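You operate a simulated robot arm through the tools that you are given. There is no shell and no other tool.

The job below is to be done with a simulated two-armed robot. You get a single attempt, and the scene is never put back.

TASK
Put the short green carton on the top of the rental desk. Then put the white foot on the top of the strap table away on the top of the packing table. Then open the fuse drawer. The order counts. Set down upright: short green carton.

Only the result counts: the job must be done as asked and must still hold three seconds after the hand-in. Knocking over, shifting, dropping, spilling or breaking anything else fails it.

THE ROBOT
Two 7-joint arms with two-finger parallel grippers on one trunk, on a base that drives. Base frame: it is fixed to the floor where the robot stands at the start and does not move with it; the origin is under the middle of the robot, x ahead of it, y to its left, z up; the surface under the hand at the start is at about z = 0.69. Units: m, rad, N and s.
The left shoulder is at the start at [0.05, 0.158, 1.033], the right one opposite. With the tool pointing down near the work surface each hand reaches from about 0.18 to 0.66 m from the robot's upright axis, wherever it stands, measured 20 degrees to its own side. Places, roughly: fuse drawer [4.2, 10, 0.7]; top of the packing table [-1.5, 1.2, 0.8]; top of the rental desk [2.8, 0.9, 0.9]; white foot [-1.25, -1, 0.75]. Payload 3.91 kg a hand.
The TCP of each hand is the grasp point between the finger pads, 0.03 m short of the fingertips. In the tool frame z runs along the fingers and y along their closing line. The gripper opens to 0.11 m. The fingers are 0.02 m wide and 0.01 m thick; the gripper's body (0.048 by 0.112 m) begins 0.055 m behind the TCP.
Orientation is that of the tool frame in the base frame, as a unit quaternion [x, y, z, w]. With the fingers straight down and closing along the base's y, the tool's x points along the base's -x, its y along +y and its z along -z.

THE INTERFACE
- The arms move only by the tool jog_arm. It takes "left_motion", "right_motion" or both (then of equal length, played together; a hand with none holds still); each is text: rows parted by semicolons, each of 6 numbers parted by spaces: the shift along the tool's x, y, z in m, then the turn, a rotation vector about the tool's x, y, z in rad. In form: tx ty tz rx ry rz; .... A call has 1 to 20 rows; each row is the pose to reach, as a shift and turn from the pose commanded when the call began, along the tool's axes at that moment. "left_jaw" and "right_jaw" are, for a hand that has rows, the closure, from 0 (fully open) to 1 (shut), set as the call begins (left out, the last holds). Each row takes 0.2 s and may step no farther than 0.05 m and 0.15 rad from the row before; otherwise, or with a gripper value out of range, the whole call is refused. A pose out of reach is approached as far as the arm can. The call stops where the force on the tool passes 40 N (or 10 N more than at its start, if that is more) or the arm is blocked; 0.2 s more then pass. The fingers move at their own pace (about 0.153 m/s each) and stop on an object; they squeeze with about 43 N. The grip force told is the motor's: it shows also when the fingers shut on nothing. Time passes only in rows, and 0.2 s behind the last, so rows that repeat a pose let the fingers close. The reply holds the time, the measured pose of the TCP, the force on the tool along the base axes, the opening and the grip force, in the units named above and with some noise, with the torque about the TCP (base axes, N m) and any sound that the robot's microphone picked up, and new pictures: "pictures" is both (left out), scene, wrist or none (wrist: the cameras of the hands that moved).
- Cameras (640 x 400 px; columns grow to the right, rows downward): "scene" is now at [0.1159, -0.0302, 1.1602]; the picture's right is [-0.45, -0.89, 0.00], its down [-0.50, 0.25, -0.83] and it looks along [0.74, -0.37, -0.55] (base axes); focal length 289 px, centre (320, 200). "left" rides on the left gripper at [0.072, -0.017, -0.103] in its tool frame; the picture's right is [0.23, 0.97, 0.00], its down [-0.76, 0.18, -0.62] and it looks along [-0.61, 0.14, 0.78] (tool axes); focal length 222 px, centre (320, 200). "right" rides on the right gripper at [0.072, 0.017, -0.103] in its tool frame; the picture's right is [-0.23, 0.97, 0.00], its down [-0.76, -0.18, -0.62] and it looks along [-0.61, -0.14, 0.78] (tool axes); focal length 222 px, centre (320, 200).
- slide_trunk(by): slides the trunk up (or, below 0, down) by that many m; the arms and the scene camera ride with it, the base frame stays. It gives what a move gives, with no picture.
- roll_base(legs): drives the robot by 1 to 6 legs, each [ahead, turn to the left] in m and rad, along the robot's own axes; the way and the turn of a leg run together, so that a leg with both is an arc; at most 1.5 m and 3.142 rad a leg. The arms and the cameras ride along, it lands a little off, and it stops where it bumps. It gives what a move gives, and a new picture of the scene camera.
- turn_head(pan, tilt): turns the head with the scene camera to pan (to the left, within 1.396 rad either way) and tilt (down, from -0.506 to 1.204), counted from straight ahead of the robot. It gives what a move gives, and a new picture of the scene camera.
- point_at(camera, pixels): for up to 12 pixels [column, row] of the newest picture of that camera ("zoom" is the newest enlarged one), the place [x, y, z] in the base frame of the surface seen there, good to about 0.002 m, but the place of the scene camera against the robot may be out by one fixed shift of up to 0.025 m in any direction. The clock stands still meanwhile.
- enlarge(camera, box): a new picture of the part [left, top, right, bottom] of that camera's present view, enlarged. The clock stands still meanwhile.
- job_done(): hands the job in; it is judged then, once.

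Leave the grippers open and the arms clear of the work at the hand-in unless told otherwise.

The tools are called after "Call:" by a JSON object that holds its "method" and its "body". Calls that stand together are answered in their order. jog_arm: Moves the arms, as the interface text tells. Its arguments: {"type":"object","properties":{"left_motion":{"type":"string"},"left_jaw":{"type":"number"},"right_motion":{"type":"string"},"right_jaw":{"type":"number"},"pictures":{"type":"string","enum":["both","scene","wrist","none"]}},"required":[]} The other tools are called the same way: slide_trunk (by) slides the trunk up or down; roll_base (legs) drives the base; turn_head (pan, tilt) turns the head that bears the scene camera; point_at (camera, pixels) gives the place of the surface under pixels of a picture; enlarge (camera, box) takes an enlarged picture of a part of a camera's view; job_done () hands the job in.

At the start:

```text
t: 0.0
left_position: [0.4033, 0.0107, 1.0007]
left_ee_rot: [-0.002, 1.0, 0.001, 0.0]
left_force: [0.2, -0.3, 0.2]
left_ft_torque: [0.03, -0.01, 0.01]
left_grip_width: 0.1097
left_grasp_force: 0.0
right_position: [0.4056, -0.3546, 1.0124]
right_ee_rot: [-0.002, 1.0, -0.001, 0.0]
right_force: [-0.5, 0.4, 0.2]
right_ft_torque: [0.02, 0.01, 0.0]
right_grip_width: 0.1099
right_grasp_force: 0.1
trunk travel left (down, up): [-0.275, 0.207]
robot x, y, heading: [-0.0012, -0.0006, 0.001]
head pan, tilt: [-0.466, 0.588]
```

scene: 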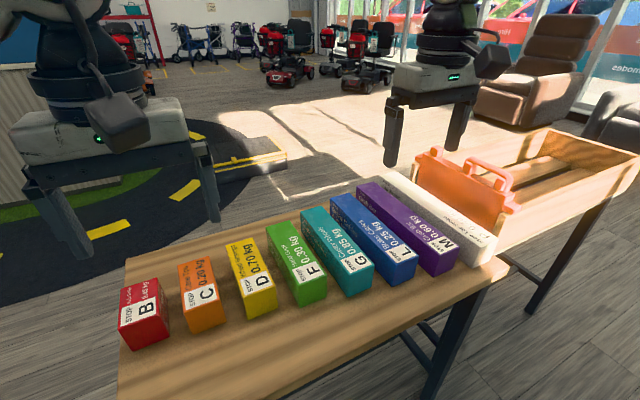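
right: 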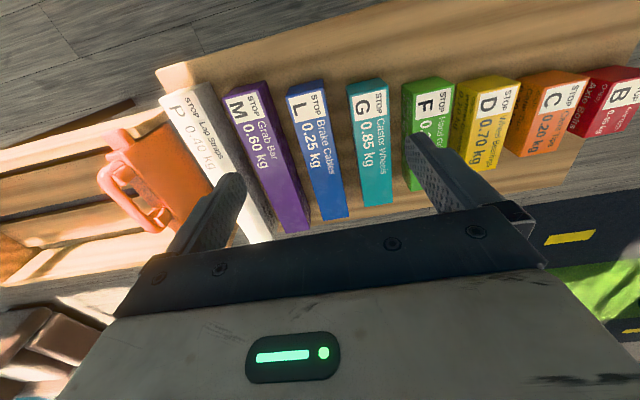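
left: 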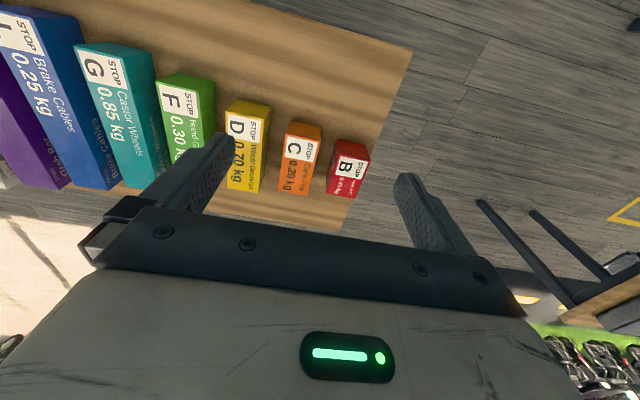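

I see a row of labelled cartons on the bench ahead; the green one (F, 0.30 kg) is at about scene pixel (297,262). I'll enlarge that and measure places.

Call:
{"method": "enlarge", "body": {"camera": "scene", "box": [110, 140, 510, 390]}}

Call:
{"method": "point_at", "body": {"camera": "scene", "pixels": [[270, 228], [295, 222], [326, 276], [301, 284], [302, 304], [326, 296], [250, 260], [240, 350], [283, 250], [313, 279]]}}

Call:
{"method": "point_at", "body": {"camera": "right", "pixels": [[404, 81], [453, 83], [450, 145], [404, 130], [435, 55], [452, 200], [430, 100], [415, 190]]}}

```text
1.60 times, centred on (310, 265) of scene
```

zoom: 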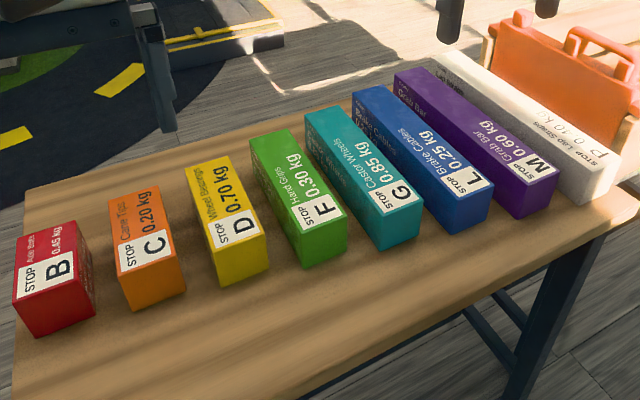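

```text
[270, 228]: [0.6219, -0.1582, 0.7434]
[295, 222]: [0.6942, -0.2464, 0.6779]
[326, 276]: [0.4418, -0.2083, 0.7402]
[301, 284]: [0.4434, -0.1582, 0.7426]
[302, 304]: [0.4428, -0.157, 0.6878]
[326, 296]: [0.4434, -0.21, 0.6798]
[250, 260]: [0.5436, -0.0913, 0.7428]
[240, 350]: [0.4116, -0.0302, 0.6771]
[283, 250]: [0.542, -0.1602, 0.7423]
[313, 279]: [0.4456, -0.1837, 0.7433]
```

```text
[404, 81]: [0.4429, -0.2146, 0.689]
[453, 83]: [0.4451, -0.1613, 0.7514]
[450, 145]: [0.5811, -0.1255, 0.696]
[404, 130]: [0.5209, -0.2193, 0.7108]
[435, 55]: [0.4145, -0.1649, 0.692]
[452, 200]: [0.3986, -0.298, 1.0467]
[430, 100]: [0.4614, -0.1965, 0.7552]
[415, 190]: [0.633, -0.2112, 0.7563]
```

The green F carton lies about x 0.44–0.62, y -0.158…-0.21, top z ≈0.74–0.755. I'll look around before deciding that it's the only green one.

Call:
{"method": "turn_head", "body": {"pan": 0.5, "tilt": 0.4}}

Call:
{"method": "turn_head", "body": {"pan": 0.0, "tilt": 0.9}}

Call:
{"method": "turn_head", "body": {"pan": 1.39, "tilt": 0.4}}

Call:
{"method": "turn_head", "body": {"pan": -1.39, "tilt": 0.4}}

```text
t: 1.2
left_position: [0.403, 0.0099, 1.0006]
left_ee_rot: [-0.002, 1.0, 0.0, 0.0]
left_force: [0.1, 0.4, -0.6]
left_ft_torque: [0.04, -0.01, -0.02]
left_grip_width: 0.1102
left_grasp_force: 0.0
right_position: [0.406, -0.3551, 1.0123]
right_ee_rot: [-0.002, 1.0, 0.0, 0.0]
right_force: [0.7, 0.7, 0.2]
right_ft_torque: [0.01, -0.03, -0.01]
right_grip_width: 0.1099
right_grasp_force: 0.1
trunk travel left (down, up): [-0.275, 0.207]
robot x, y, heading: [-0.0008, 0.0029, -0.004]
head pan, tilt: [0.499, 0.4]
```

scene: 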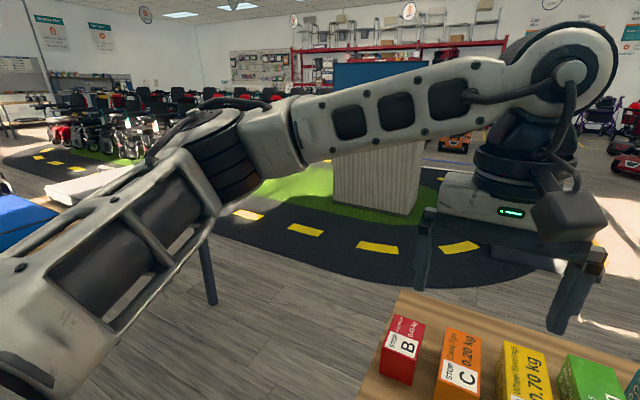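

```text
t: 2.2
left_position: [0.4022, 0.0098, 1.0017]
left_ee_rot: [-0.002, 1.0, 0.0, 0.0]
left_force: [-0.2, -0.1, 0.1]
left_ft_torque: [0.01, -0.02, 0.02]
left_grip_width: 0.11
left_grasp_force: 0.0
right_position: [0.4066, -0.3546, 1.0124]
right_ee_rot: [-0.002, 1.0, 0.0, 0.0]
right_force: [-1.2, 0.0, -0.7]
right_ft_torque: [0.03, 0.03, -0.01]
right_grip_width: 0.1099
right_grasp_force: 0.0
trunk travel left (down, up): [-0.275, 0.207]
robot x, y, heading: [-0.0036, 0.0007, 0.001]
head pan, tilt: [0.0, 0.901]
```

scene: 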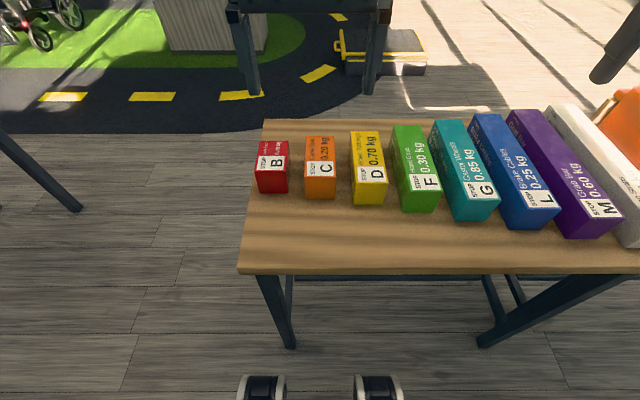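

```text
t: 3.7
left_position: [0.4049, 0.0104, 1.0004]
left_ee_rot: [-0.002, 1.0, 0.0, 0.0]
left_force: [-0.9, 0.7, -0.5]
left_ft_torque: [-0.01, 0.0, 0.02]
left_grip_width: 0.1102
left_grasp_force: 0.0
right_position: [0.406, -0.3548, 1.0121]
right_ee_rot: [-0.003, 1.0, 0.0, 0.0]
right_force: [-0.2, -0.2, 0.2]
right_ft_torque: [-0.02, -0.01, 0.01]
right_grip_width: 0.1099
right_grasp_force: 0.1
trunk travel left (down, up): [-0.275, 0.207]
robot x, y, heading: [0.0021, 0.0019, 0.002]
head pan, tilt: [1.389, 0.4]
```

scene: 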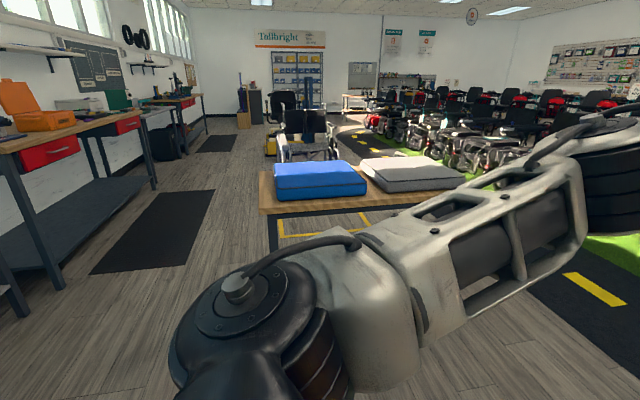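

```text
t: 6.2
left_position: [0.4034, 0.0082, 1.0007]
left_ee_rot: [-0.001, 1.0, -0.001, 0.0]
left_force: [0.1, 0.1, -0.4]
left_ft_torque: [0.02, -0.01, 0.0]
left_grip_width: 0.1101
left_grasp_force: 0.1
right_position: [0.4056, -0.3548, 1.0135]
right_ee_rot: [-0.003, 1.0, -0.001, 0.0]
right_force: [-0.3, -0.1, -0.2]
right_ft_torque: [-0.01, -0.02, 0.02]
right_grip_width: 0.11
right_grasp_force: 0.1
trunk travel left (down, up): [-0.275, 0.207]
robot x, y, heading: [-0.0011, 0.001, -0.0]
head pan, tilt: [-1.389, 0.4]
```

scene: 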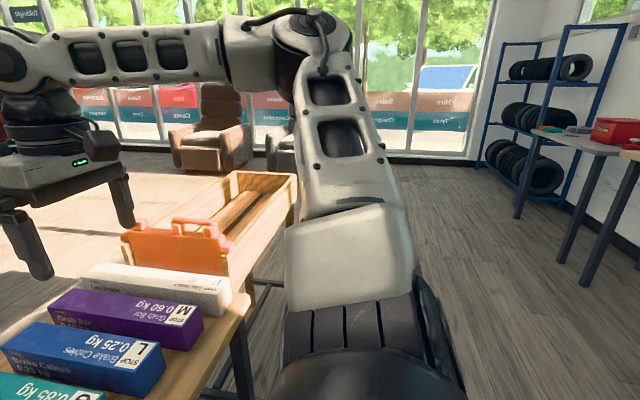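

The long-edge neighbours D (yellow) and G (teal) sit close to F. I'll move the right hand above F at a safe height (left hand shifts away to the left) and look from the wrist camera to measure the gaps.

Call:
{"method": "jog_arm", "body": {"right_motion": "-0.03 0.04 0 0 0 0; -0.05 0.08 0 0 0 0; -0.07 0.12 0 0 0 0; -0.075 0.16 0 0 0 0; -0.075 0.17 0.03 0 0 0; -0.075 0.17 0.05 0 0 0; -0.075 0.17 0.05 0 0 0", "left_motion": "0 0.03 0 0 0 0; 0 0.06 0 0 0 0; 0 0.09 0 0 0 0; 0 0.12 0 0 0 0; 0 0.15 0 0 0 0; 0 0.16 0 0 0 0; 0 0.16 0 0 0 0", "pictures": "wrist"}}

Call:
{"method": "turn_head", "body": {"pan": -0.35, "tilt": 0.75}}

```text
t: 7.8
left_position: [0.403, 0.1698, 1.0022]
left_ee_rot: [-0.001, 1.0, 0.001, 0.001]
left_force: [0.2, 1.1, 0.3]
left_ft_torque: [0.01, 0.01, -0.02]
left_grip_width: 0.1097
left_grasp_force: 0.0
right_position: [0.4802, -0.1841, 0.9636]
right_ee_rot: [-0.001, 1.0, 0.0, 0.001]
right_force: [0.4, 0.4, 0.6]
right_ft_torque: [0.0, 0.02, 0.03]
right_grip_width: 0.1099
right_grasp_force: 0.1
trunk travel left (down, up): [-0.275, 0.207]
robot x, y, heading: [0.0008, -0.0011, 0.004]
head pan, tilt: [-1.389, 0.4]
```

right: 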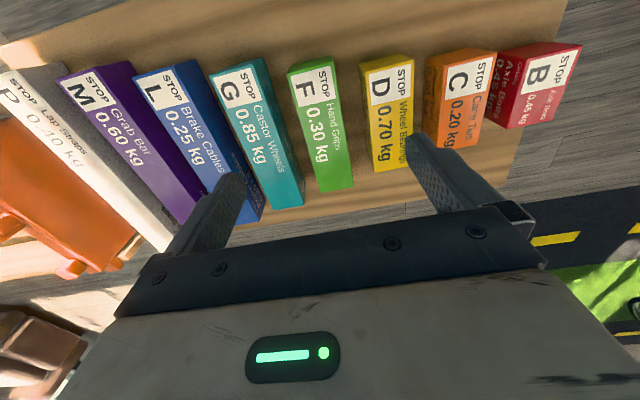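
left: 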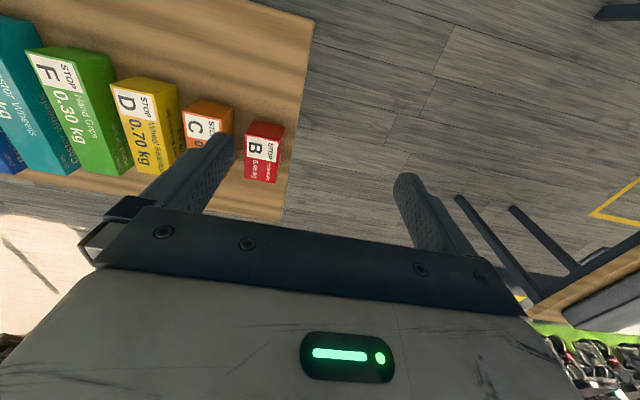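

```text
t: 9.0
left_position: [0.4024, 0.1703, 1.0013]
left_ee_rot: [-0.001, 1.0, 0.001, 0.0]
left_force: [0.5, 0.1, -0.5]
left_ft_torque: [-0.01, -0.03, 0.01]
left_grip_width: 0.1097
left_grasp_force: 0.1
right_position: [0.481, -0.1847, 0.9618]
right_ee_rot: [-0.002, 1.0, 0.0, 0.0]
right_force: [-1.3, -0.3, -1.1]
right_ft_torque: [0.02, -0.02, 0.0]
right_grip_width: 0.1099
right_grasp_force: 0.0
trunk travel left (down, up): [-0.275, 0.207]
robot x, y, heading: [0.0028, 0.0017, -0.003]
head pan, tilt: [-0.351, 0.75]
```

scene: 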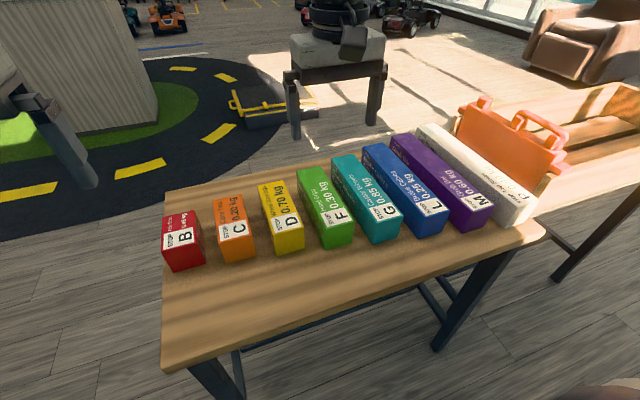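

Next I measure the carton F edges and its neighbours from the right wrist picture: F top corners near (287,72), (335,58), (318,192), (354,183); G right edge (303,205), D left edge (362,62).

Call:
{"method": "point_at", "body": {"camera": "right", "pixels": [[290, 76], [330, 70], [321, 188], [350, 182], [275, 70], [265, 60], [297, 200], [365, 72], [378, 168], [332, 130], [372, 110], [276, 130]]}}

Call:
{"method": "enlarge", "body": {"camera": "right", "box": [220, 30, 440, 220]}}

```text
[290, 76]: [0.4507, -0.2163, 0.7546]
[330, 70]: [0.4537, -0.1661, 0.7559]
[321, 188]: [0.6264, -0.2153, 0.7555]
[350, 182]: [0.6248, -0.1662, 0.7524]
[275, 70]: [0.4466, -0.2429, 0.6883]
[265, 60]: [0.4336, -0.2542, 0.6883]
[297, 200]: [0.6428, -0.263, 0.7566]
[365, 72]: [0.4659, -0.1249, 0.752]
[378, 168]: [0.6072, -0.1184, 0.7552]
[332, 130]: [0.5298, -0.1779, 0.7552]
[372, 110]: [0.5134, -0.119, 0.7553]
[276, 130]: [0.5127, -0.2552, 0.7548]
```

```text
2.11 times, centred on (330, 125) of right
```

zoom: 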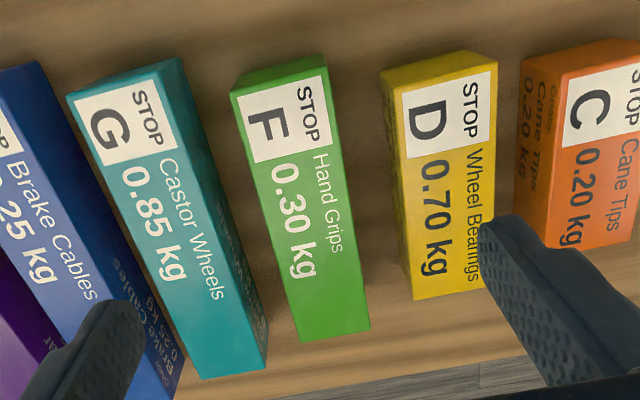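

I refine the side edges with the zoom picture: F's left and right top edges, G's right edge and D's left edge.

Call:
{"method": "point_at", "body": {"camera": "zoom", "pixels": [[250, 160], [335, 140], [282, 260], [356, 250], [172, 100], [195, 200], [215, 300], [395, 120], [405, 220], [300, 338], [368, 328], [245, 330]]}}

```text
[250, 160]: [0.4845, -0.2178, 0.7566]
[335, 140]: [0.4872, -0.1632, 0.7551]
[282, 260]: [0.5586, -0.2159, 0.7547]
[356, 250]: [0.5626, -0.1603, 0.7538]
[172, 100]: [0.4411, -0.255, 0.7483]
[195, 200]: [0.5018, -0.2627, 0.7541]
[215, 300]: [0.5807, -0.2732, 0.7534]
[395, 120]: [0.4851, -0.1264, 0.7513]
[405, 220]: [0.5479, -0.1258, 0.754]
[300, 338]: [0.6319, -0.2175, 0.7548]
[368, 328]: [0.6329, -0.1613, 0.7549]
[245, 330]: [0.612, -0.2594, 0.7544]
```

F is centred at about (0.538, -0.190), top 0.755, with clearances ≥0.035 to neighbours. I'll part-close the right jaw to ~0.08 m and lower to just above F.

Call:
{"method": "jog_arm", "body": {"right_motion": "-0.03 -0.005 0 0 0 0; -0.057 -0.005 0 0 0 0; -0.057 -0.005 0.045 0 0 0; -0.057 -0.005 0.09 0 0 0; -0.057 -0.005 0.13 0 0 0; -0.057 -0.005 0.152 0 0 0; -0.057 -0.005 0.152 0 0 0", "right_jaw": 0.27}}

```text
t: 10.6
left_position: [0.4032, 0.1697, 1.0021]
left_ee_rot: [-0.001, 1.0, 0.001, 0.001]
left_force: [0.1, -0.2, -0.6]
left_ft_torque: [0.02, 0.02, -0.03]
left_grip_width: 0.1101
left_grasp_force: 0.0
right_position: [0.5069, -0.2115, 0.8303]
right_ee_rot: [-0.003, 1.0, 0.001, 0.001]
right_force: [0.4, -0.3, 0.2]
right_ft_torque: [0.01, -0.02, 0.01]
right_grip_width: 0.0802
right_grasp_force: 0.1
right hand out of reach, approached as far as the arm can: row 2, 3, 4, 5, 6, 7
trunk travel left (down, up): [-0.275, 0.207]
robot x, y, heading: [-0.0005, 0.0026, 0.002]
head pan, tilt: [-0.351, 0.75]
```

scene: 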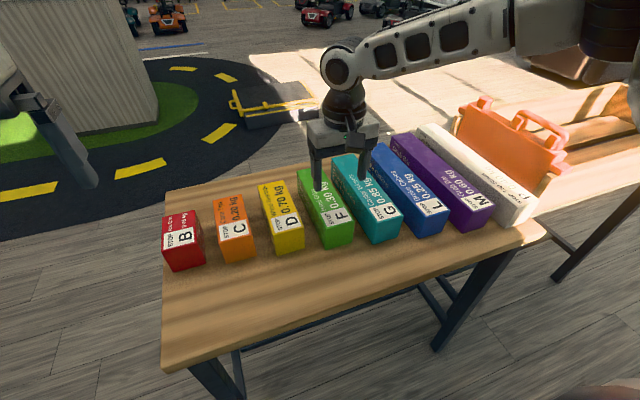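
right: 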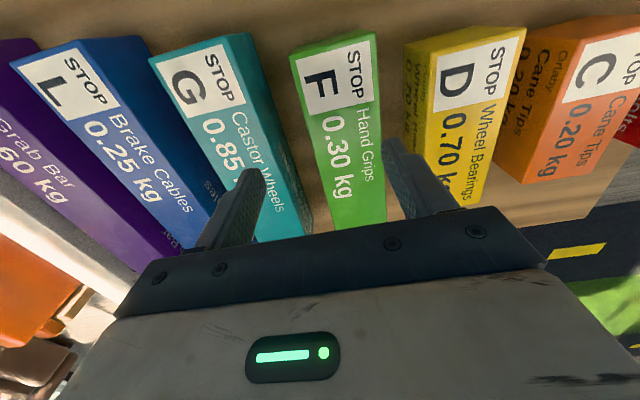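

The hand stalled short (0.507, -0.2115, 0.830) as "out of reach". I'll back up a bit and see how the commanded pose behaves before trying another route.

Call:
{"method": "jog_arm", "body": {"right_motion": "0 0 -0.02 0 0 0; 0.02 0 -0.04 0 0 0; 0.02 0 -0.04 0 0 0; 0.02 0 -0.04 0 0 0", "pictures": "none"}}

```text
t: 11.6
left_position: [0.4023, 0.1696, 1.0028]
left_ee_rot: [-0.001, 1.0, 0.0, 0.0]
left_force: [-0.2, -0.3, 0.3]
left_ft_torque: [0.0, -0.02, 0.01]
left_grip_width: 0.1099
left_grasp_force: 0.1
right_position: [0.4859, -0.2129, 0.8714]
right_ee_rot: [-0.001, 1.0, 0.0, 0.0]
right_force: [0.7, -0.1, 0.5]
right_ft_torque: [0.03, 0.02, -0.03]
right_grip_width: 0.0802
right_grasp_force: 0.1
trunk travel left (down, up): [-0.275, 0.207]
robot x, y, heading: [0.0007, -0.0029, -0.002]
head pan, tilt: [-0.351, 0.75]
```

The pose resets to the reached one. Now at (0.486,-0.213,0.871). I'll shift to y -0.190, then lower at x≈0.486 to test reach nearer the surface, staying above the carton.

Call:
{"method": "jog_arm", "body": {"right_motion": "0 0.023 0 0 0 0; 0 0.023 0.03 0 0 0; 0 0.023 0.055 0 0 0; -0.02 0.023 0.055 0 0 0; -0.04 0.023 0.055 0 0 0; -0.052 0.023 0.055 0 0 0; -0.052 0.023 0.055 0 0 0", "pictures": "wrist"}}

```text
t: 13.2
left_position: [0.4031, 0.1697, 1.0015]
left_ee_rot: [-0.002, 1.0, 0.0, 0.0]
left_force: [0.3, -0.4, 0.8]
left_ft_torque: [0.0, 0.0, 0.0]
left_grip_width: 0.1099
left_grasp_force: 0.1
right_position: [0.5072, -0.2117, 0.8289]
right_ee_rot: [-0.002, 1.0, 0.001, 0.0]
right_force: [0.0, 0.3, -0.2]
right_ft_torque: [-0.04, -0.01, 0.03]
right_grip_width: 0.0804
right_grasp_force: 0.0
right hand out of reach, approached as far as the arm can: row 3, 4, 5, 6, 7
trunk travel left (down, up): [-0.275, 0.207]
robot x, y, heading: [0.0001, 0.0009, -0.002]
head pan, tilt: [-0.351, 0.75]
```

right: 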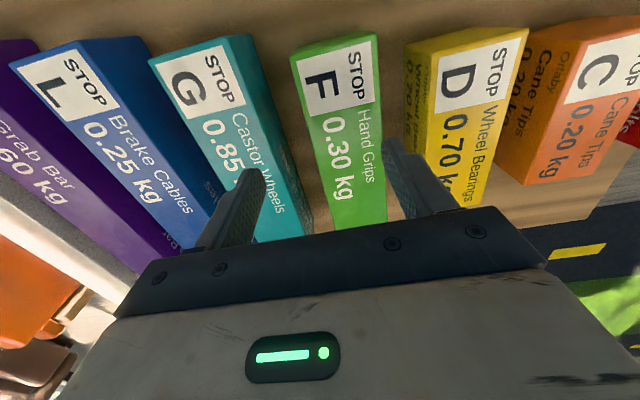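

Reach is limited when the hand goes low, so the trunk should come down. I'll raise the hand first, then slide the trunk down 0.12 m.

Call:
{"method": "jog_arm", "body": {"right_motion": "0.02 0 -0.03 0 0 0; 0.03 0.02 -0.07 0 0 0; 0.03 0.022 -0.11 0 0 0; 0.03 0.022 -0.13 0 0 0; 0.03 0.022 -0.13 0 0 0", "pictures": "none"}}

Call:
{"method": "slide_trunk", "body": {"by": -0.12}}

```text
t: 14.4
left_position: [0.4034, 0.1702, 1.0014]
left_ee_rot: [-0.002, 1.0, 0.0, 0.0]
left_force: [-0.2, -0.4, 1.1]
left_ft_torque: [0.01, 0.0, 0.02]
left_grip_width: 0.1099
left_grasp_force: 0.1
right_position: [0.4767, -0.191, 0.9599]
right_ee_rot: [-0.003, 1.0, 0.0, 0.0]
right_force: [0.0, -0.6, -0.2]
right_ft_torque: [0.0, -0.01, 0.04]
right_grip_width: 0.0802
right_grasp_force: 0.2
trunk travel left (down, up): [-0.275, 0.207]
robot x, y, heading: [-0.0048, -0.0021, 0.001]
head pan, tilt: [-0.351, 0.75]
```

```text
t: 15.9
left_position: [0.4023, 0.1697, 0.8823]
left_ee_rot: [-0.002, 1.0, 0.0, 0.0]
left_force: [0.0, 1.1, 0.7]
left_ft_torque: [-0.01, 0.02, 0.0]
left_grip_width: 0.11
left_grasp_force: 0.0
right_position: [0.4761, -0.1899, 0.8399]
right_ee_rot: [-0.003, 1.0, 0.0, 0.0]
right_force: [0.3, 0.4, -0.4]
right_ft_torque: [0.01, -0.02, 0.0]
right_grip_width: 0.0802
right_grasp_force: 0.1
trunk travel left (down, up): [-0.155, 0.327]
robot x, y, heading: [-0.0002, 0.0007, 0.004]
head pan, tilt: [-0.351, 0.75]
```

Now at (0.476, -0.190, 0.840) with the trunk lower. I'll move to x 0.538 at a height of z≈0.82 (tips at 0.79, above the cartons).

Call:
{"method": "jog_arm", "body": {"right_motion": "-0.03 0 0 0 0 0; -0.062 0 0.01 0 0 0; -0.062 0 0.02 0 0 0; -0.062 0 0.02 0 0 0", "pictures": "wrist"}}

```text
t: 16.9
left_position: [0.403, 0.1697, 0.8817]
left_ee_rot: [-0.001, 1.0, 0.0, 0.0]
left_force: [-0.4, 0.5, -0.2]
left_ft_torque: [-0.01, 0.02, 0.02]
left_grip_width: 0.1099
left_grasp_force: 0.0
right_position: [0.5234, -0.2005, 0.8197]
right_ee_rot: [-0.003, 1.0, 0.0, 0.0]
right_force: [-0.6, -0.1, -0.4]
right_ft_torque: [0.01, 0.03, -0.01]
right_grip_width: 0.0803
right_grasp_force: 0.1
right hand out of reach, approached as far as the arm can: row 2, 3, 4
trunk travel left (down, up): [-0.155, 0.327]
robot x, y, heading: [0.0001, -0.0028, 0.001]
head pan, tilt: [-0.351, 0.75]
```

right: 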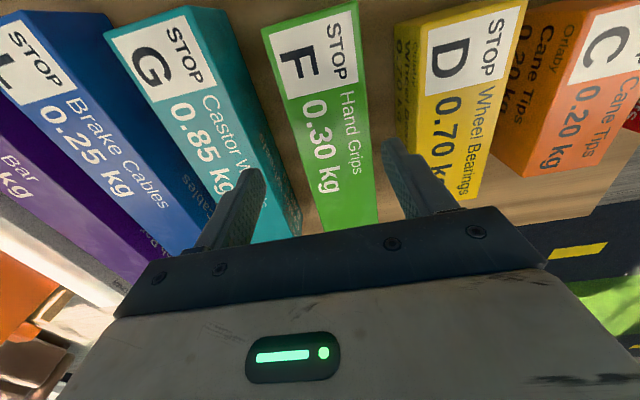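

Closer. I'll raise a bit, slide the trunk another 0.1 m down, and aim for x≈0.52 with y -0.190.

Call:
{"method": "jog_arm", "body": {"right_motion": "0.02 0 -0.04 0 0 0; 0.025 0.0105 -0.08 0 0 0; 0.025 0.0105 -0.11 0 0 0; 0.025 0.0105 -0.11 0 0 0", "pictures": "none"}}

Call:
{"method": "slide_trunk", "body": {"by": -0.1}}

Call:
{"method": "jog_arm", "body": {"right_motion": "-0.02 0 0 0 0 0; -0.02 0 0.01 0 0 0; -0.02 0 0.02 0 0 0; -0.02 0 0.02 0 0 0", "pictures": "wrist"}}

```text
t: 17.9
left_position: [0.4035, 0.1692, 0.8822]
left_ee_rot: [-0.002, 1.0, -0.001, 0.0]
left_force: [-0.3, -0.1, 0.7]
left_ft_torque: [0.01, 0.0, 0.0]
left_grip_width: 0.1102
left_grasp_force: 0.0
right_position: [0.4966, -0.1919, 0.9204]
right_ee_rot: [-0.001, 1.0, 0.0, 0.0]
right_force: [-0.9, 0.0, 0.0]
right_ft_torque: [0.04, 0.0, 0.01]
right_grip_width: 0.0803
right_grasp_force: 0.0
right hand out of reach, approached as far as the arm can: row 3, 4
trunk travel left (down, up): [-0.155, 0.327]
robot x, y, heading: [0.0019, -0.0, -0.003]
head pan, tilt: [-0.351, 0.75]
```

```text
t: 19.3
left_position: [0.403, 0.1692, 0.7823]
left_ee_rot: [-0.002, 1.0, 0.001, 0.0]
left_force: [0.3, -0.4, 0.4]
left_ft_torque: [0.01, 0.01, 0.03]
left_grip_width: 0.1099
left_grasp_force: 0.1
right_position: [0.4961, -0.1925, 0.8198]
right_ee_rot: [-0.002, 1.0, 0.001, 0.001]
right_force: [0.4, -0.6, -0.7]
right_ft_torque: [0.02, -0.01, -0.03]
right_grip_width: 0.0803
right_grasp_force: 0.1
trunk travel left (down, up): [-0.055, 0.427]
robot x, y, heading: [-0.0034, -0.0007, 0.002]
head pan, tilt: [-0.351, 0.75]
```

```text
t: 20.3
left_position: [0.4023, 0.1696, 0.7816]
left_ee_rot: [-0.002, 1.0, 0.0, 0.0]
left_force: [-0.1, 0.2, 0.8]
left_ft_torque: [0.01, 0.04, -0.01]
left_grip_width: 0.1101
left_grasp_force: 0.1
right_position: [0.5091, -0.1961, 0.7976]
right_ee_rot: [-0.003, 1.0, 0.001, 0.001]
right_force: [-0.2, -0.1, 0.4]
right_ft_torque: [-0.03, 0.02, -0.01]
right_grip_width: 0.0803
right_grasp_force: 0.1
right hand out of reach, approached as far as the arm can: row 1, 2, 3, 4
trunk travel left (down, up): [-0.055, 0.427]
robot x, y, heading: [0.0049, 0.0014, 0.0]
head pan, tilt: [-0.351, 0.75]
```

right: 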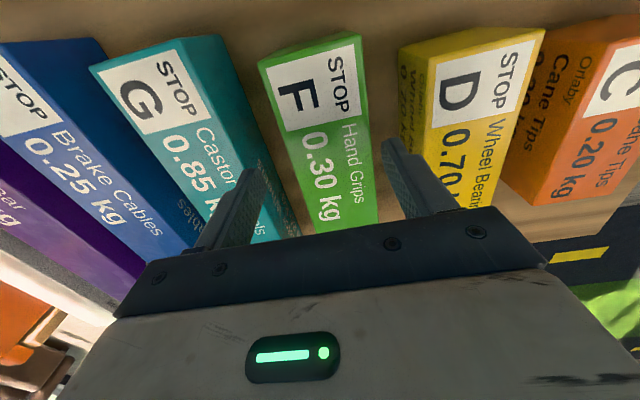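

Radius limit is about 0.55 m here; x≈0.51 is within F (0.443–0.633) and close enough to its middle. I centre y at -0.190 and lower to z≈0.735 (tips at ~0.705).

Call:
{"method": "jog_arm", "body": {"right_motion": "0 0.006 0 0 0 0; 0 0.006 0.015 0 0 0; -0.003 0.006 0.03 0 0 0; -0.006 0.006 0.045 0 0 0; -0.01 0.006 0.062 0 0 0; -0.01 0.006 0.062 0 0 0"}}

```text
t: 21.7
left_position: [0.4033, 0.1689, 0.7818]
left_ee_rot: [-0.001, 1.0, 0.0, 0.001]
left_force: [-1.0, 0.7, 0.6]
left_ft_torque: [0.0, 0.02, 0.01]
left_grip_width: 0.1101
left_grasp_force: 0.0
right_position: [0.5179, -0.1936, 0.7365]
right_ee_rot: [-0.003, 1.0, 0.001, 0.001]
right_force: [-0.1, 0.9, -0.8]
right_ft_torque: [0.0, -0.01, -0.05]
right_grip_width: 0.0802
right_grasp_force: 0.1
right hand out of reach, approached as far as the arm can: row 1
trunk travel left (down, up): [-0.055, 0.427]
robot x, y, heading: [-0.0002, -0.0021, -0.001]
head pan, tilt: [-0.351, 0.75]
```

scene: 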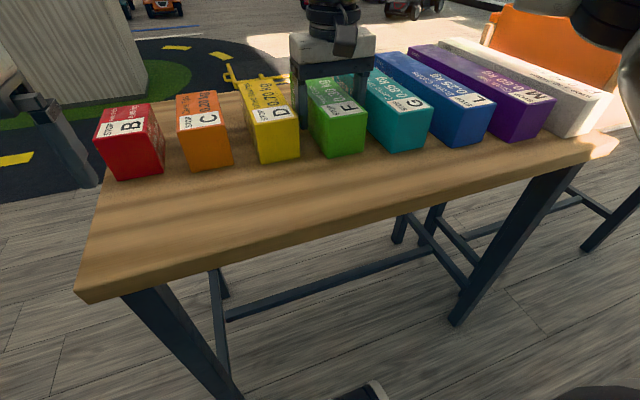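
right: 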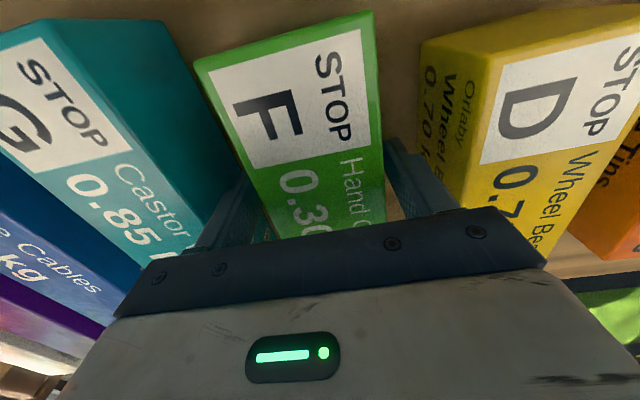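

The fingers straddle F with room on both sides. Closing the right jaw.

Call:
{"method": "jog_arm", "body": {"right_motion": "0 0.002 0 0 0 0; 0 0.002 0 0 0 0; 0 0.002 0 0 0 0; 0 0.002 0 0 0 0", "right_jaw": 1, "pictures": "wrist"}}

```text
t: 22.7
left_position: [0.4029, 0.1693, 0.7811]
left_ee_rot: [-0.001, 1.0, 0.0, 0.0]
left_force: [0.3, 0.3, 0.1]
left_ft_torque: [-0.02, -0.01, 0.02]
left_grip_width: 0.1099
left_grasp_force: 0.1
right_position: [0.5179, -0.1918, 0.7347]
right_ee_rot: [-0.002, 1.0, 0.001, 0.0]
right_force: [0.5, -0.6, 1.1]
right_ft_torque: [-0.15, -0.09, -0.08]
right_grip_width: 0.0597
right_grasp_force: 43.0
right hand out of reach, approached as far as the arm can: row 1, 2, 3, 4
trunk travel left (down, up): [-0.055, 0.427]
robot x, y, heading: [0.0009, -0.0049, 0.0]
head pan, tilt: [-0.351, 0.75]
```

right: 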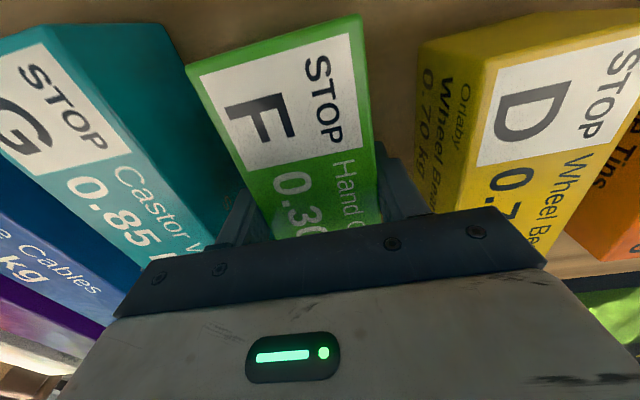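

F is gripped (width 0.060, 43 N). I lift straight up with the trunk.

Call:
{"method": "slide_trunk", "body": {"by": 0.25}}

Call:
{"method": "turn_head", "body": {"pan": -0.35, "tilt": 0.75}}

```text
t: 25.2
left_position: [0.4028, 0.1686, 1.032]
left_ee_rot: [-0.001, 1.0, 0.0, 0.0]
left_force: [0.3, -0.6, 0.3]
left_ft_torque: [0.01, -0.01, -0.01]
left_grip_width: 0.1101
left_grasp_force: 0.0
right_position: [0.5176, -0.1914, 0.9861]
right_ee_rot: [-0.003, 1.0, 0.001, 0.001]
right_force: [0.3, -0.5, -3.2]
right_ft_torque: [0.01, 0.1, -0.04]
right_grip_width: 0.0597
right_grasp_force: 43.5
trunk travel left (down, up): [-0.305, 0.177]
robot x, y, heading: [0.0, 0.0009, 0.002]
head pan, tilt: [-0.351, 0.75]
```

```text
t: 25.9
left_position: [0.4027, 0.1702, 1.0321]
left_ee_rot: [-0.002, 1.0, -0.001, 0.0]
left_force: [0.4, 0.2, -0.1]
left_ft_torque: [-0.02, -0.01, 0.0]
left_grip_width: 0.11
left_grasp_force: 0.1
right_position: [0.5179, -0.1918, 0.986]
right_ee_rot: [-0.002, 1.0, 0.001, 0.001]
right_force: [0.4, -1.3, -3.0]
right_ft_torque: [0.03, 0.06, -0.03]
right_grip_width: 0.0597
right_grasp_force: 43.0
trunk travel left (down, up): [-0.305, 0.177]
robot x, y, heading: [-0.0008, -0.0031, 0.001]
head pan, tilt: [-0.351, 0.75]
```

scene: 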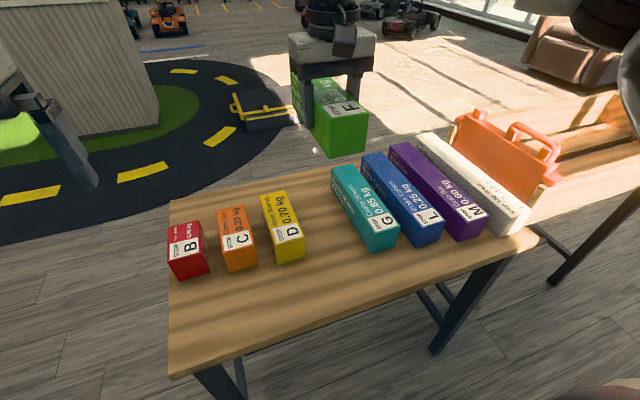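

F lifted cleanly; the others didn't move. Now I look towards the rental desk (the grey clad block at upper left) to plan the drive.

Call:
{"method": "turn_head", "body": {"pan": 0.15, "tilt": 0.3}}

Call:
{"method": "turn_head", "body": {"pan": 0.7, "tilt": 0.75}}

```text
t: 26.8
left_position: [0.4034, 0.1698, 1.0312]
left_ee_rot: [-0.002, 1.0, 0.0, 0.0]
left_force: [-0.2, 0.1, 0.4]
left_ft_torque: [0.01, 0.01, 0.0]
left_grip_width: 0.1102
left_grasp_force: 0.1
right_position: [0.5172, -0.192, 0.9857]
right_ee_rot: [-0.003, 1.0, 0.001, 0.001]
right_force: [0.0, -0.3, -2.6]
right_ft_torque: [0.0, 0.05, 0.02]
right_grip_width: 0.0598
right_grasp_force: 43.0
trunk travel left (down, up): [-0.305, 0.177]
robot x, y, heading: [-0.0015, -0.0037, -0.002]
head pan, tilt: [0.15, 0.3]
```

scene: 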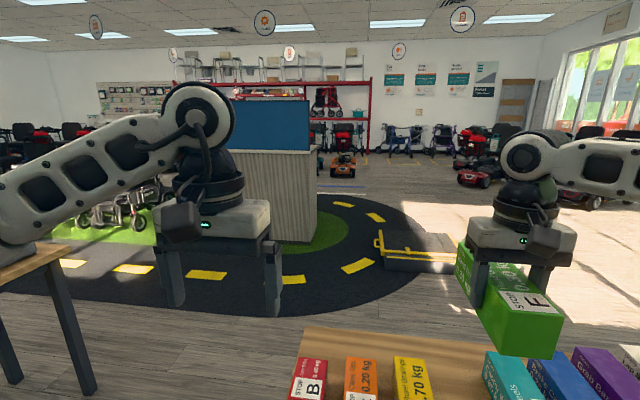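

```text
t: 27.8
left_position: [0.4034, 0.1705, 1.0322]
left_ee_rot: [-0.001, 1.0, 0.0, 0.001]
left_force: [0.8, 0.1, -0.6]
left_ft_torque: [0.02, -0.02, 0.02]
left_grip_width: 0.11
left_grasp_force: 0.0
right_position: [0.5175, -0.1921, 0.9858]
right_ee_rot: [-0.002, 1.0, 0.001, 0.001]
right_force: [-0.2, 0.0, -2.4]
right_ft_torque: [0.0, 0.06, 0.0]
right_grip_width: 0.0598
right_grasp_force: 42.3
trunk travel left (down, up): [-0.305, 0.177]
robot x, y, heading: [0.0036, -0.0033, -0.001]
head pan, tilt: [0.7, 0.75]
```

scene: 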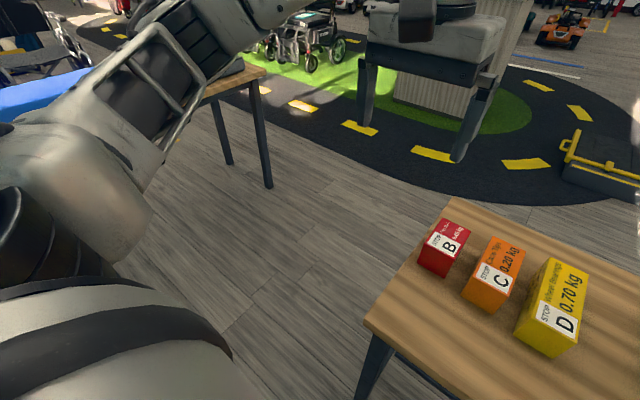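

I measure key places: table corner, other table (with blue mattress) legs, and the desk block.

Call:
{"method": "point_at", "body": {"camera": "scene", "pixels": [[455, 200], [368, 318], [270, 185], [264, 75], [205, 95], [400, 95], [590, 165], [300, 250], [230, 163]]}}

Call:
{"method": "turn_head", "body": {"pan": 0.25, "tilt": 0.2}}

Call:
{"method": "enlarge", "body": {"camera": "scene", "box": [200, 60, 460, 260]}}

```text
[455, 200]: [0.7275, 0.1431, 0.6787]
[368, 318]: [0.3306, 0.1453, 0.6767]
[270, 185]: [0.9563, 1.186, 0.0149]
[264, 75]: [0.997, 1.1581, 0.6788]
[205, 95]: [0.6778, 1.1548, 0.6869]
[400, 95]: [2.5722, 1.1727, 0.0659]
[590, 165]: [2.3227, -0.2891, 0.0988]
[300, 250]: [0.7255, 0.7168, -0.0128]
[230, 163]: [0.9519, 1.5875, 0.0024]
```

```text
t: 28.7
left_position: [0.4029, 0.1689, 1.0328]
left_ee_rot: [-0.002, 1.0, 0.0, 0.0]
left_force: [0.0, -0.4, -1.1]
left_ft_torque: [0.03, 0.05, -0.03]
left_grip_width: 0.1103
left_grasp_force: 0.0
right_position: [0.5179, -0.1919, 0.9855]
right_ee_rot: [-0.003, 1.0, 0.002, 0.001]
right_force: [0.4, 1.5, -3.3]
right_ft_torque: [0.01, 0.1, 0.03]
right_grip_width: 0.0599
right_grasp_force: 42.6
trunk travel left (down, up): [-0.305, 0.177]
robot x, y, heading: [0.0022, -0.0007, 0.002]
head pan, tilt: [0.25, 0.201]
```

scene: 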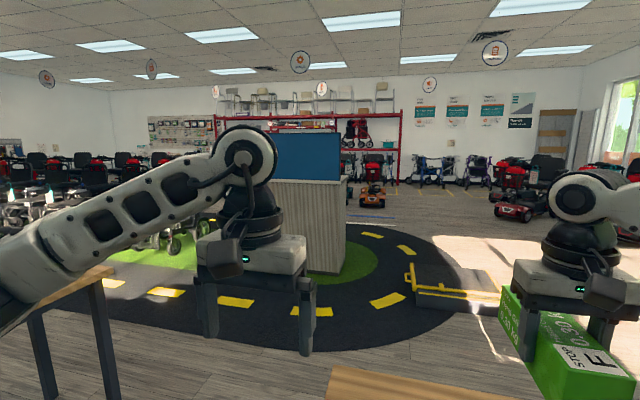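

```text
2.00 times, centred on (330, 160) of scene
```

zoom: 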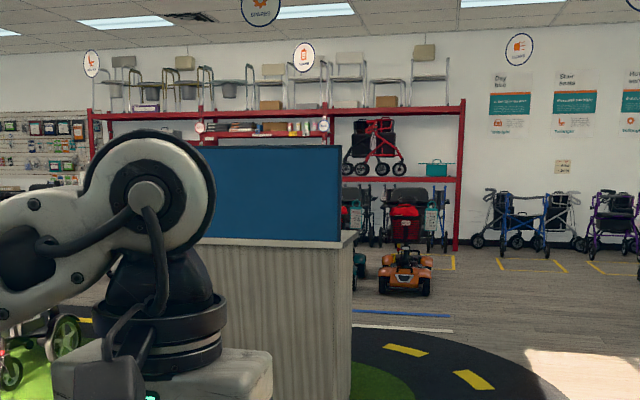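

The desk has a blue screen on the side facing us, so I'll need to approach from another side. I measure the desk's corners.

Call:
{"method": "point_at", "body": {"camera": "zoom", "pixels": [[340, 150], [342, 232], [338, 300], [351, 300], [352, 240], [346, 238], [230, 150], [280, 240], [340, 390], [200, 190], [356, 234]]}}

Call:
{"method": "jog_arm", "body": {"right_motion": "0.04 0 0 0 0 0; 0.08 0 0 0 0 0; 0.12 0 0 0 0 0; 0.15 0 0 0 0 0; 0.15 0 0 0 0 0", "left_motion": "0.02 0 0 0 0 0; 0.04 0 0 0 0 0; 0.05 0 0 0 0 0; 0.05 0 0 0 0 0; 0.05 0 0 0 0 0", "pictures": "scene"}}

```text
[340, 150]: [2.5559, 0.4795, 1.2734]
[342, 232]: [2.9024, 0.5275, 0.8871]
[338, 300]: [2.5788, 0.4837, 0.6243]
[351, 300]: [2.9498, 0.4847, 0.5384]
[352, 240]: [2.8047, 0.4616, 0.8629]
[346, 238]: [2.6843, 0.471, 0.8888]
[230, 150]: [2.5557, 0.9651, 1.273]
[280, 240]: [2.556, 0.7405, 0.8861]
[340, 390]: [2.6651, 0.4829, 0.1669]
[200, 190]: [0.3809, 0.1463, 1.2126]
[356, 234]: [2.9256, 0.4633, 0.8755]
```

```text
t: 29.9
left_position: [0.3526, 0.1693, 1.0309]
left_ee_rot: [-0.002, 1.0, 0.0, 0.0]
left_force: [0.3, 0.6, -0.6]
left_ft_torque: [0.01, 0.02, 0.04]
left_grip_width: 0.11
left_grasp_force: 0.0
right_position: [0.3666, -0.1935, 0.9858]
right_ee_rot: [-0.002, 1.0, 0.001, 0.001]
right_force: [0.2, -0.3, -2.9]
right_ft_torque: [0.02, 0.07, 0.0]
right_grip_width: 0.0599
right_grasp_force: 43.1
trunk travel left (down, up): [-0.305, 0.177]
robot x, y, heading: [-0.001, -0.0, 0.001]
head pan, tilt: [0.25, 0.201]
```

scene: 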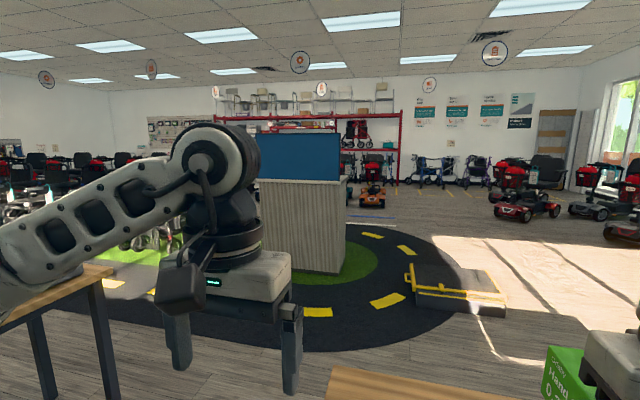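

The desk: screen at x≈2.56 (z up to 1.28), right side at y≈0.465, top z≈0.90, going back to x>2.95. I'll go round the work table: back off, turn left, go along +y to the aisle centre (y≈0.65), turn back, and drive ahead 1 m.

Call:
{"method": "roll_base", "body": {"legs": [[-0.3, 0], [0, 1.571], [0.65, 0], [0, -1.571], [0.9, 0]]}}

```text
t: 47.1
left_position: [0.9461, 0.8318, 1.0318]
left_ee_rot: [-0.007, 1.0, 0.001, 0.0]
left_force: [0.6, 0.1, -0.1]
left_ft_torque: [0.01, 0.0, 0.02]
left_grip_width: 0.11
left_grasp_force: 0.0
right_position: [0.9647, 0.4694, 0.9856]
right_ee_rot: [-0.007, 1.0, 0.0, 0.001]
right_force: [-0.1, 0.3, -3.4]
right_ft_torque: [0.01, 0.04, 0.0]
right_grip_width: 0.0597
right_grasp_force: 43.0
trunk travel left (down, up): [-0.305, 0.177]
robot x, y, heading: [0.596, 0.6601, 0.009]
head pan, tilt: [0.25, 0.201]
```

scene: 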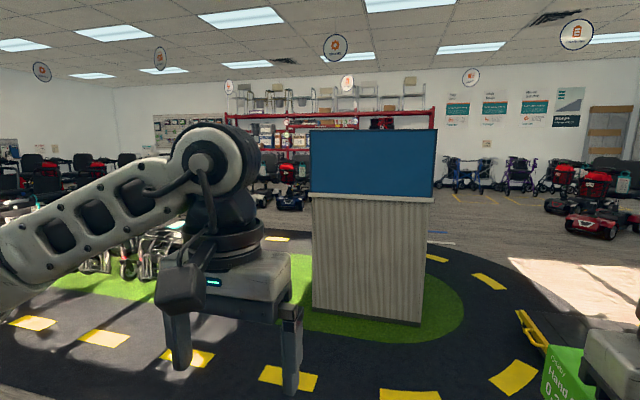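

At (0.60, 0.66). I look right-down to see the yellow-edged ramp and free floor.

Call:
{"method": "turn_head", "body": {"pan": -0.45, "tilt": 0.35}}

Call:
{"method": "point_at", "body": {"camera": "scene", "pixels": [[320, 200]]}}

```text
t: 48.2
left_position: [0.9473, 0.8303, 1.0318]
left_ee_rot: [-0.006, 1.0, 0.0, 0.0]
left_force: [0.1, 0.5, 0.6]
left_ft_torque: [0.0, 0.0, 0.01]
left_grip_width: 0.1099
left_grasp_force: 0.1
right_position: [0.9647, 0.4683, 0.9868]
right_ee_rot: [-0.007, 1.0, 0.001, 0.0]
right_force: [0.7, -0.3, -3.1]
right_ft_torque: [0.01, 0.06, -0.02]
right_grip_width: 0.0597
right_grasp_force: 42.8
trunk travel left (down, up): [-0.305, 0.177]
robot x, y, heading: [0.5979, 0.6552, 0.009]
head pan, tilt: [-0.45, 0.351]
```

scene: 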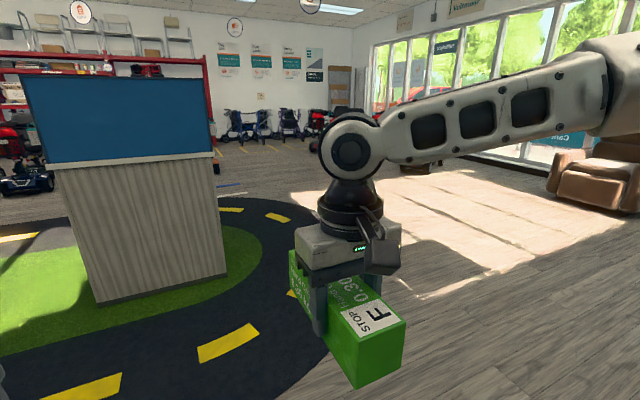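

```text
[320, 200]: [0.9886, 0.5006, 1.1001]
```

Call:
{"method": "point_at", "body": {"camera": "scene", "pixels": [[28, 85], [208, 85], [98, 302], [224, 272], [63, 165], [212, 154], [222, 210], [270, 215], [250, 230], [280, 205], [420, 270], [240, 290]]}}

Call:
{"method": "turn_head", "body": {"pan": -0.8, "tilt": 0.5}}

```text
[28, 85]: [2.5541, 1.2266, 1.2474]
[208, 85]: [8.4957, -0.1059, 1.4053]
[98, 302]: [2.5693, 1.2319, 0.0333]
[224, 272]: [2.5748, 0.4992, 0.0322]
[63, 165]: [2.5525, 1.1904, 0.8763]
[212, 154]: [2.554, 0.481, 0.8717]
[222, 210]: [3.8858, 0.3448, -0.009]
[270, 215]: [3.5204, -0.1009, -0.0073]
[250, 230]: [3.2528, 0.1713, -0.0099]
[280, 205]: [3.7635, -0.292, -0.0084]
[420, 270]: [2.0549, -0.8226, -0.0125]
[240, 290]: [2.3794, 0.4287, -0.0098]
```

```text
t: 49.0
left_position: [0.9461, 0.8302, 1.0321]
left_ee_rot: [-0.008, 1.0, 0.001, 0.0]
left_force: [0.1, 1.1, 0.4]
left_ft_torque: [-0.01, -0.04, -0.02]
left_grip_width: 0.1102
left_grasp_force: 0.0
right_position: [0.9644, 0.467, 0.9875]
right_ee_rot: [-0.008, 1.0, 0.001, 0.0]
right_force: [0.1, -0.8, -2.0]
right_ft_torque: [-0.01, 0.06, -0.01]
right_grip_width: 0.0599
right_grasp_force: 43.1
trunk travel left (down, up): [-0.305, 0.177]
robot x, y, heading: [0.5944, 0.6597, 0.014]
head pan, tilt: [-0.799, 0.499]
```

scene: 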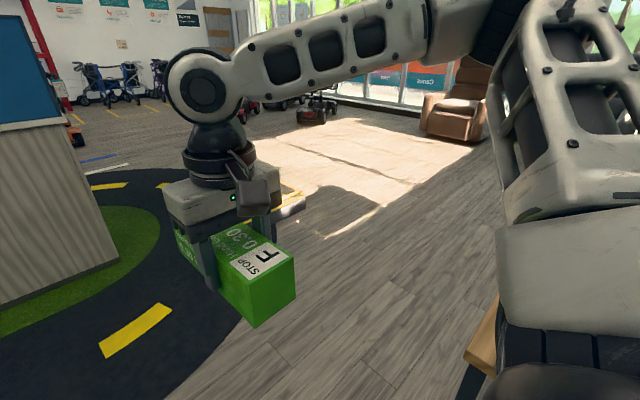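

I look to the left of the desk as the alternative side.

Call:
{"method": "turn_head", "body": {"pan": 0.75, "tilt": 0.35}}

Call:
{"method": "turn_head", "body": {"pan": 0.0, "tilt": 0.35}}

```text
t: 50.6
left_position: [0.9463, 0.8305, 1.0328]
left_ee_rot: [-0.007, 1.0, 0.0, 0.0]
left_force: [0.6, 0.2, 0.3]
left_ft_torque: [0.01, 0.0, -0.02]
left_grip_width: 0.11
left_grasp_force: 0.1
right_position: [0.9636, 0.4688, 0.9858]
right_ee_rot: [-0.007, 1.0, 0.001, 0.001]
right_force: [-0.2, -0.2, -2.1]
right_ft_torque: [0.03, 0.03, -0.03]
right_grip_width: 0.0598
right_grasp_force: 43.3
trunk travel left (down, up): [-0.305, 0.177]
robot x, y, heading: [0.5928, 0.6589, 0.012]
head pan, tilt: [0.75, 0.351]
```

scene: 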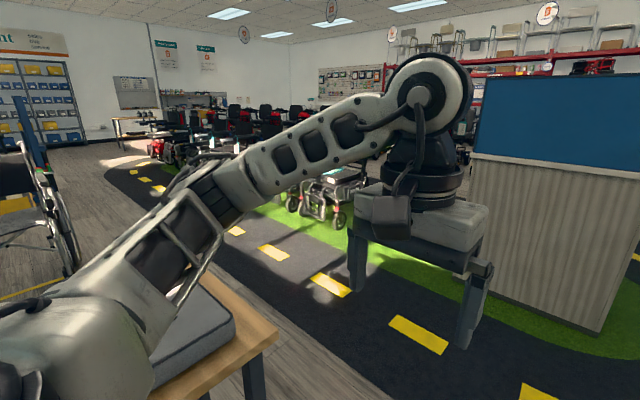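

```text
t: 51.8
left_position: [0.9459, 0.8303, 1.0309]
left_ee_rot: [-0.008, 1.0, -0.001, 0.0]
left_force: [0.1, 0.0, -1.0]
left_ft_torque: [0.0, 0.01, -0.02]
left_grip_width: 0.1099
left_grasp_force: 0.0
right_position: [0.9656, 0.4681, 0.9868]
right_ee_rot: [-0.008, 1.0, 0.001, 0.001]
right_force: [-0.2, 0.5, -3.2]
right_ft_torque: [-0.01, 0.06, 0.02]
right_grip_width: 0.06
right_grasp_force: 43.0
trunk travel left (down, up): [-0.305, 0.177]
robot x, y, heading: [0.5971, 0.6577, 0.015]
head pan, tilt: [0.0, 0.351]
```

scene: 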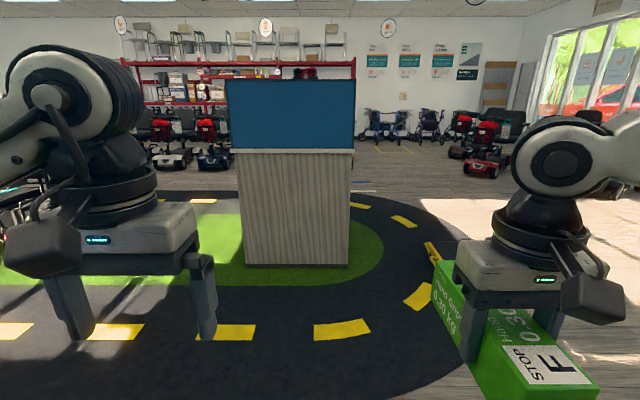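

The far side looks open, but the right side gap near the ramp must be checked. I drive a little nearer, towards (1.35, 0.25), then look at ramp and desk side.

Call:
{"method": "roll_base", "body": {"legs": [[0, -0.5], [0.85, 0], [0, 0.5]]}}

Call:
{"method": "turn_head", "body": {"pan": -0.15, "tilt": 0.45}}

```text
t: 59.1
left_position: [1.6915, 0.4429, 1.03]
left_ee_rot: [-0.012, 1.0, 0.0, 0.0]
left_force: [0.2, 0.7, 0.0]
left_ft_torque: [0.0, 0.02, 0.0]
left_grip_width: 0.1102
left_grasp_force: 0.0
right_position: [1.7124, 0.0808, 0.9866]
right_ee_rot: [-0.012, 1.0, 0.001, 0.0]
right_force: [-0.2, -0.1, -3.2]
right_ft_torque: [0.01, 0.06, -0.04]
right_grip_width: 0.0596
right_grasp_force: 43.0
trunk travel left (down, up): [-0.305, 0.177]
robot x, y, heading: [1.342, 0.2661, 0.021]
head pan, tilt: [0.0, 0.351]
```

scene: 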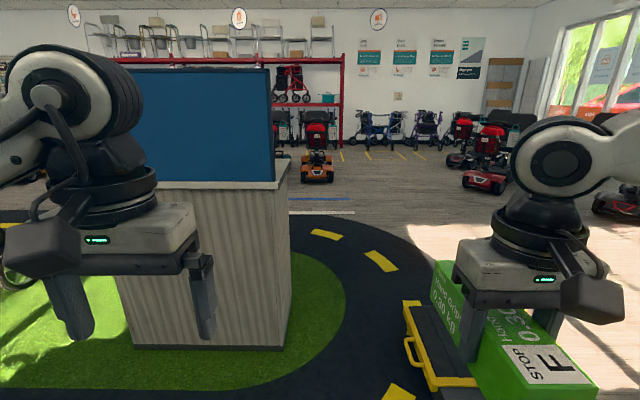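

```text
t: 59.8
left_position: [1.6906, 0.4416, 1.0325]
left_ee_rot: [-0.012, 1.0, 0.0, 0.001]
left_force: [-0.2, 0.1, -0.8]
left_ft_torque: [0.03, -0.03, -0.03]
left_grip_width: 0.11
left_grasp_force: 0.0
right_position: [1.7145, 0.0799, 0.9866]
right_ee_rot: [-0.012, 1.0, 0.002, 0.001]
right_force: [-0.1, 0.3, -3.0]
right_ft_torque: [0.0, 0.08, -0.02]
right_grip_width: 0.0595
right_grasp_force: 43.3
trunk travel left (down, up): [-0.305, 0.177]
robot x, y, heading: [1.3417, 0.2659, 0.019]
head pan, tilt: [-0.15, 0.45]
```

scene: 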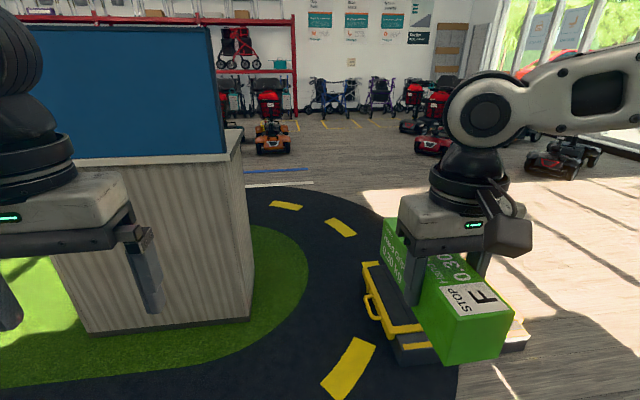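

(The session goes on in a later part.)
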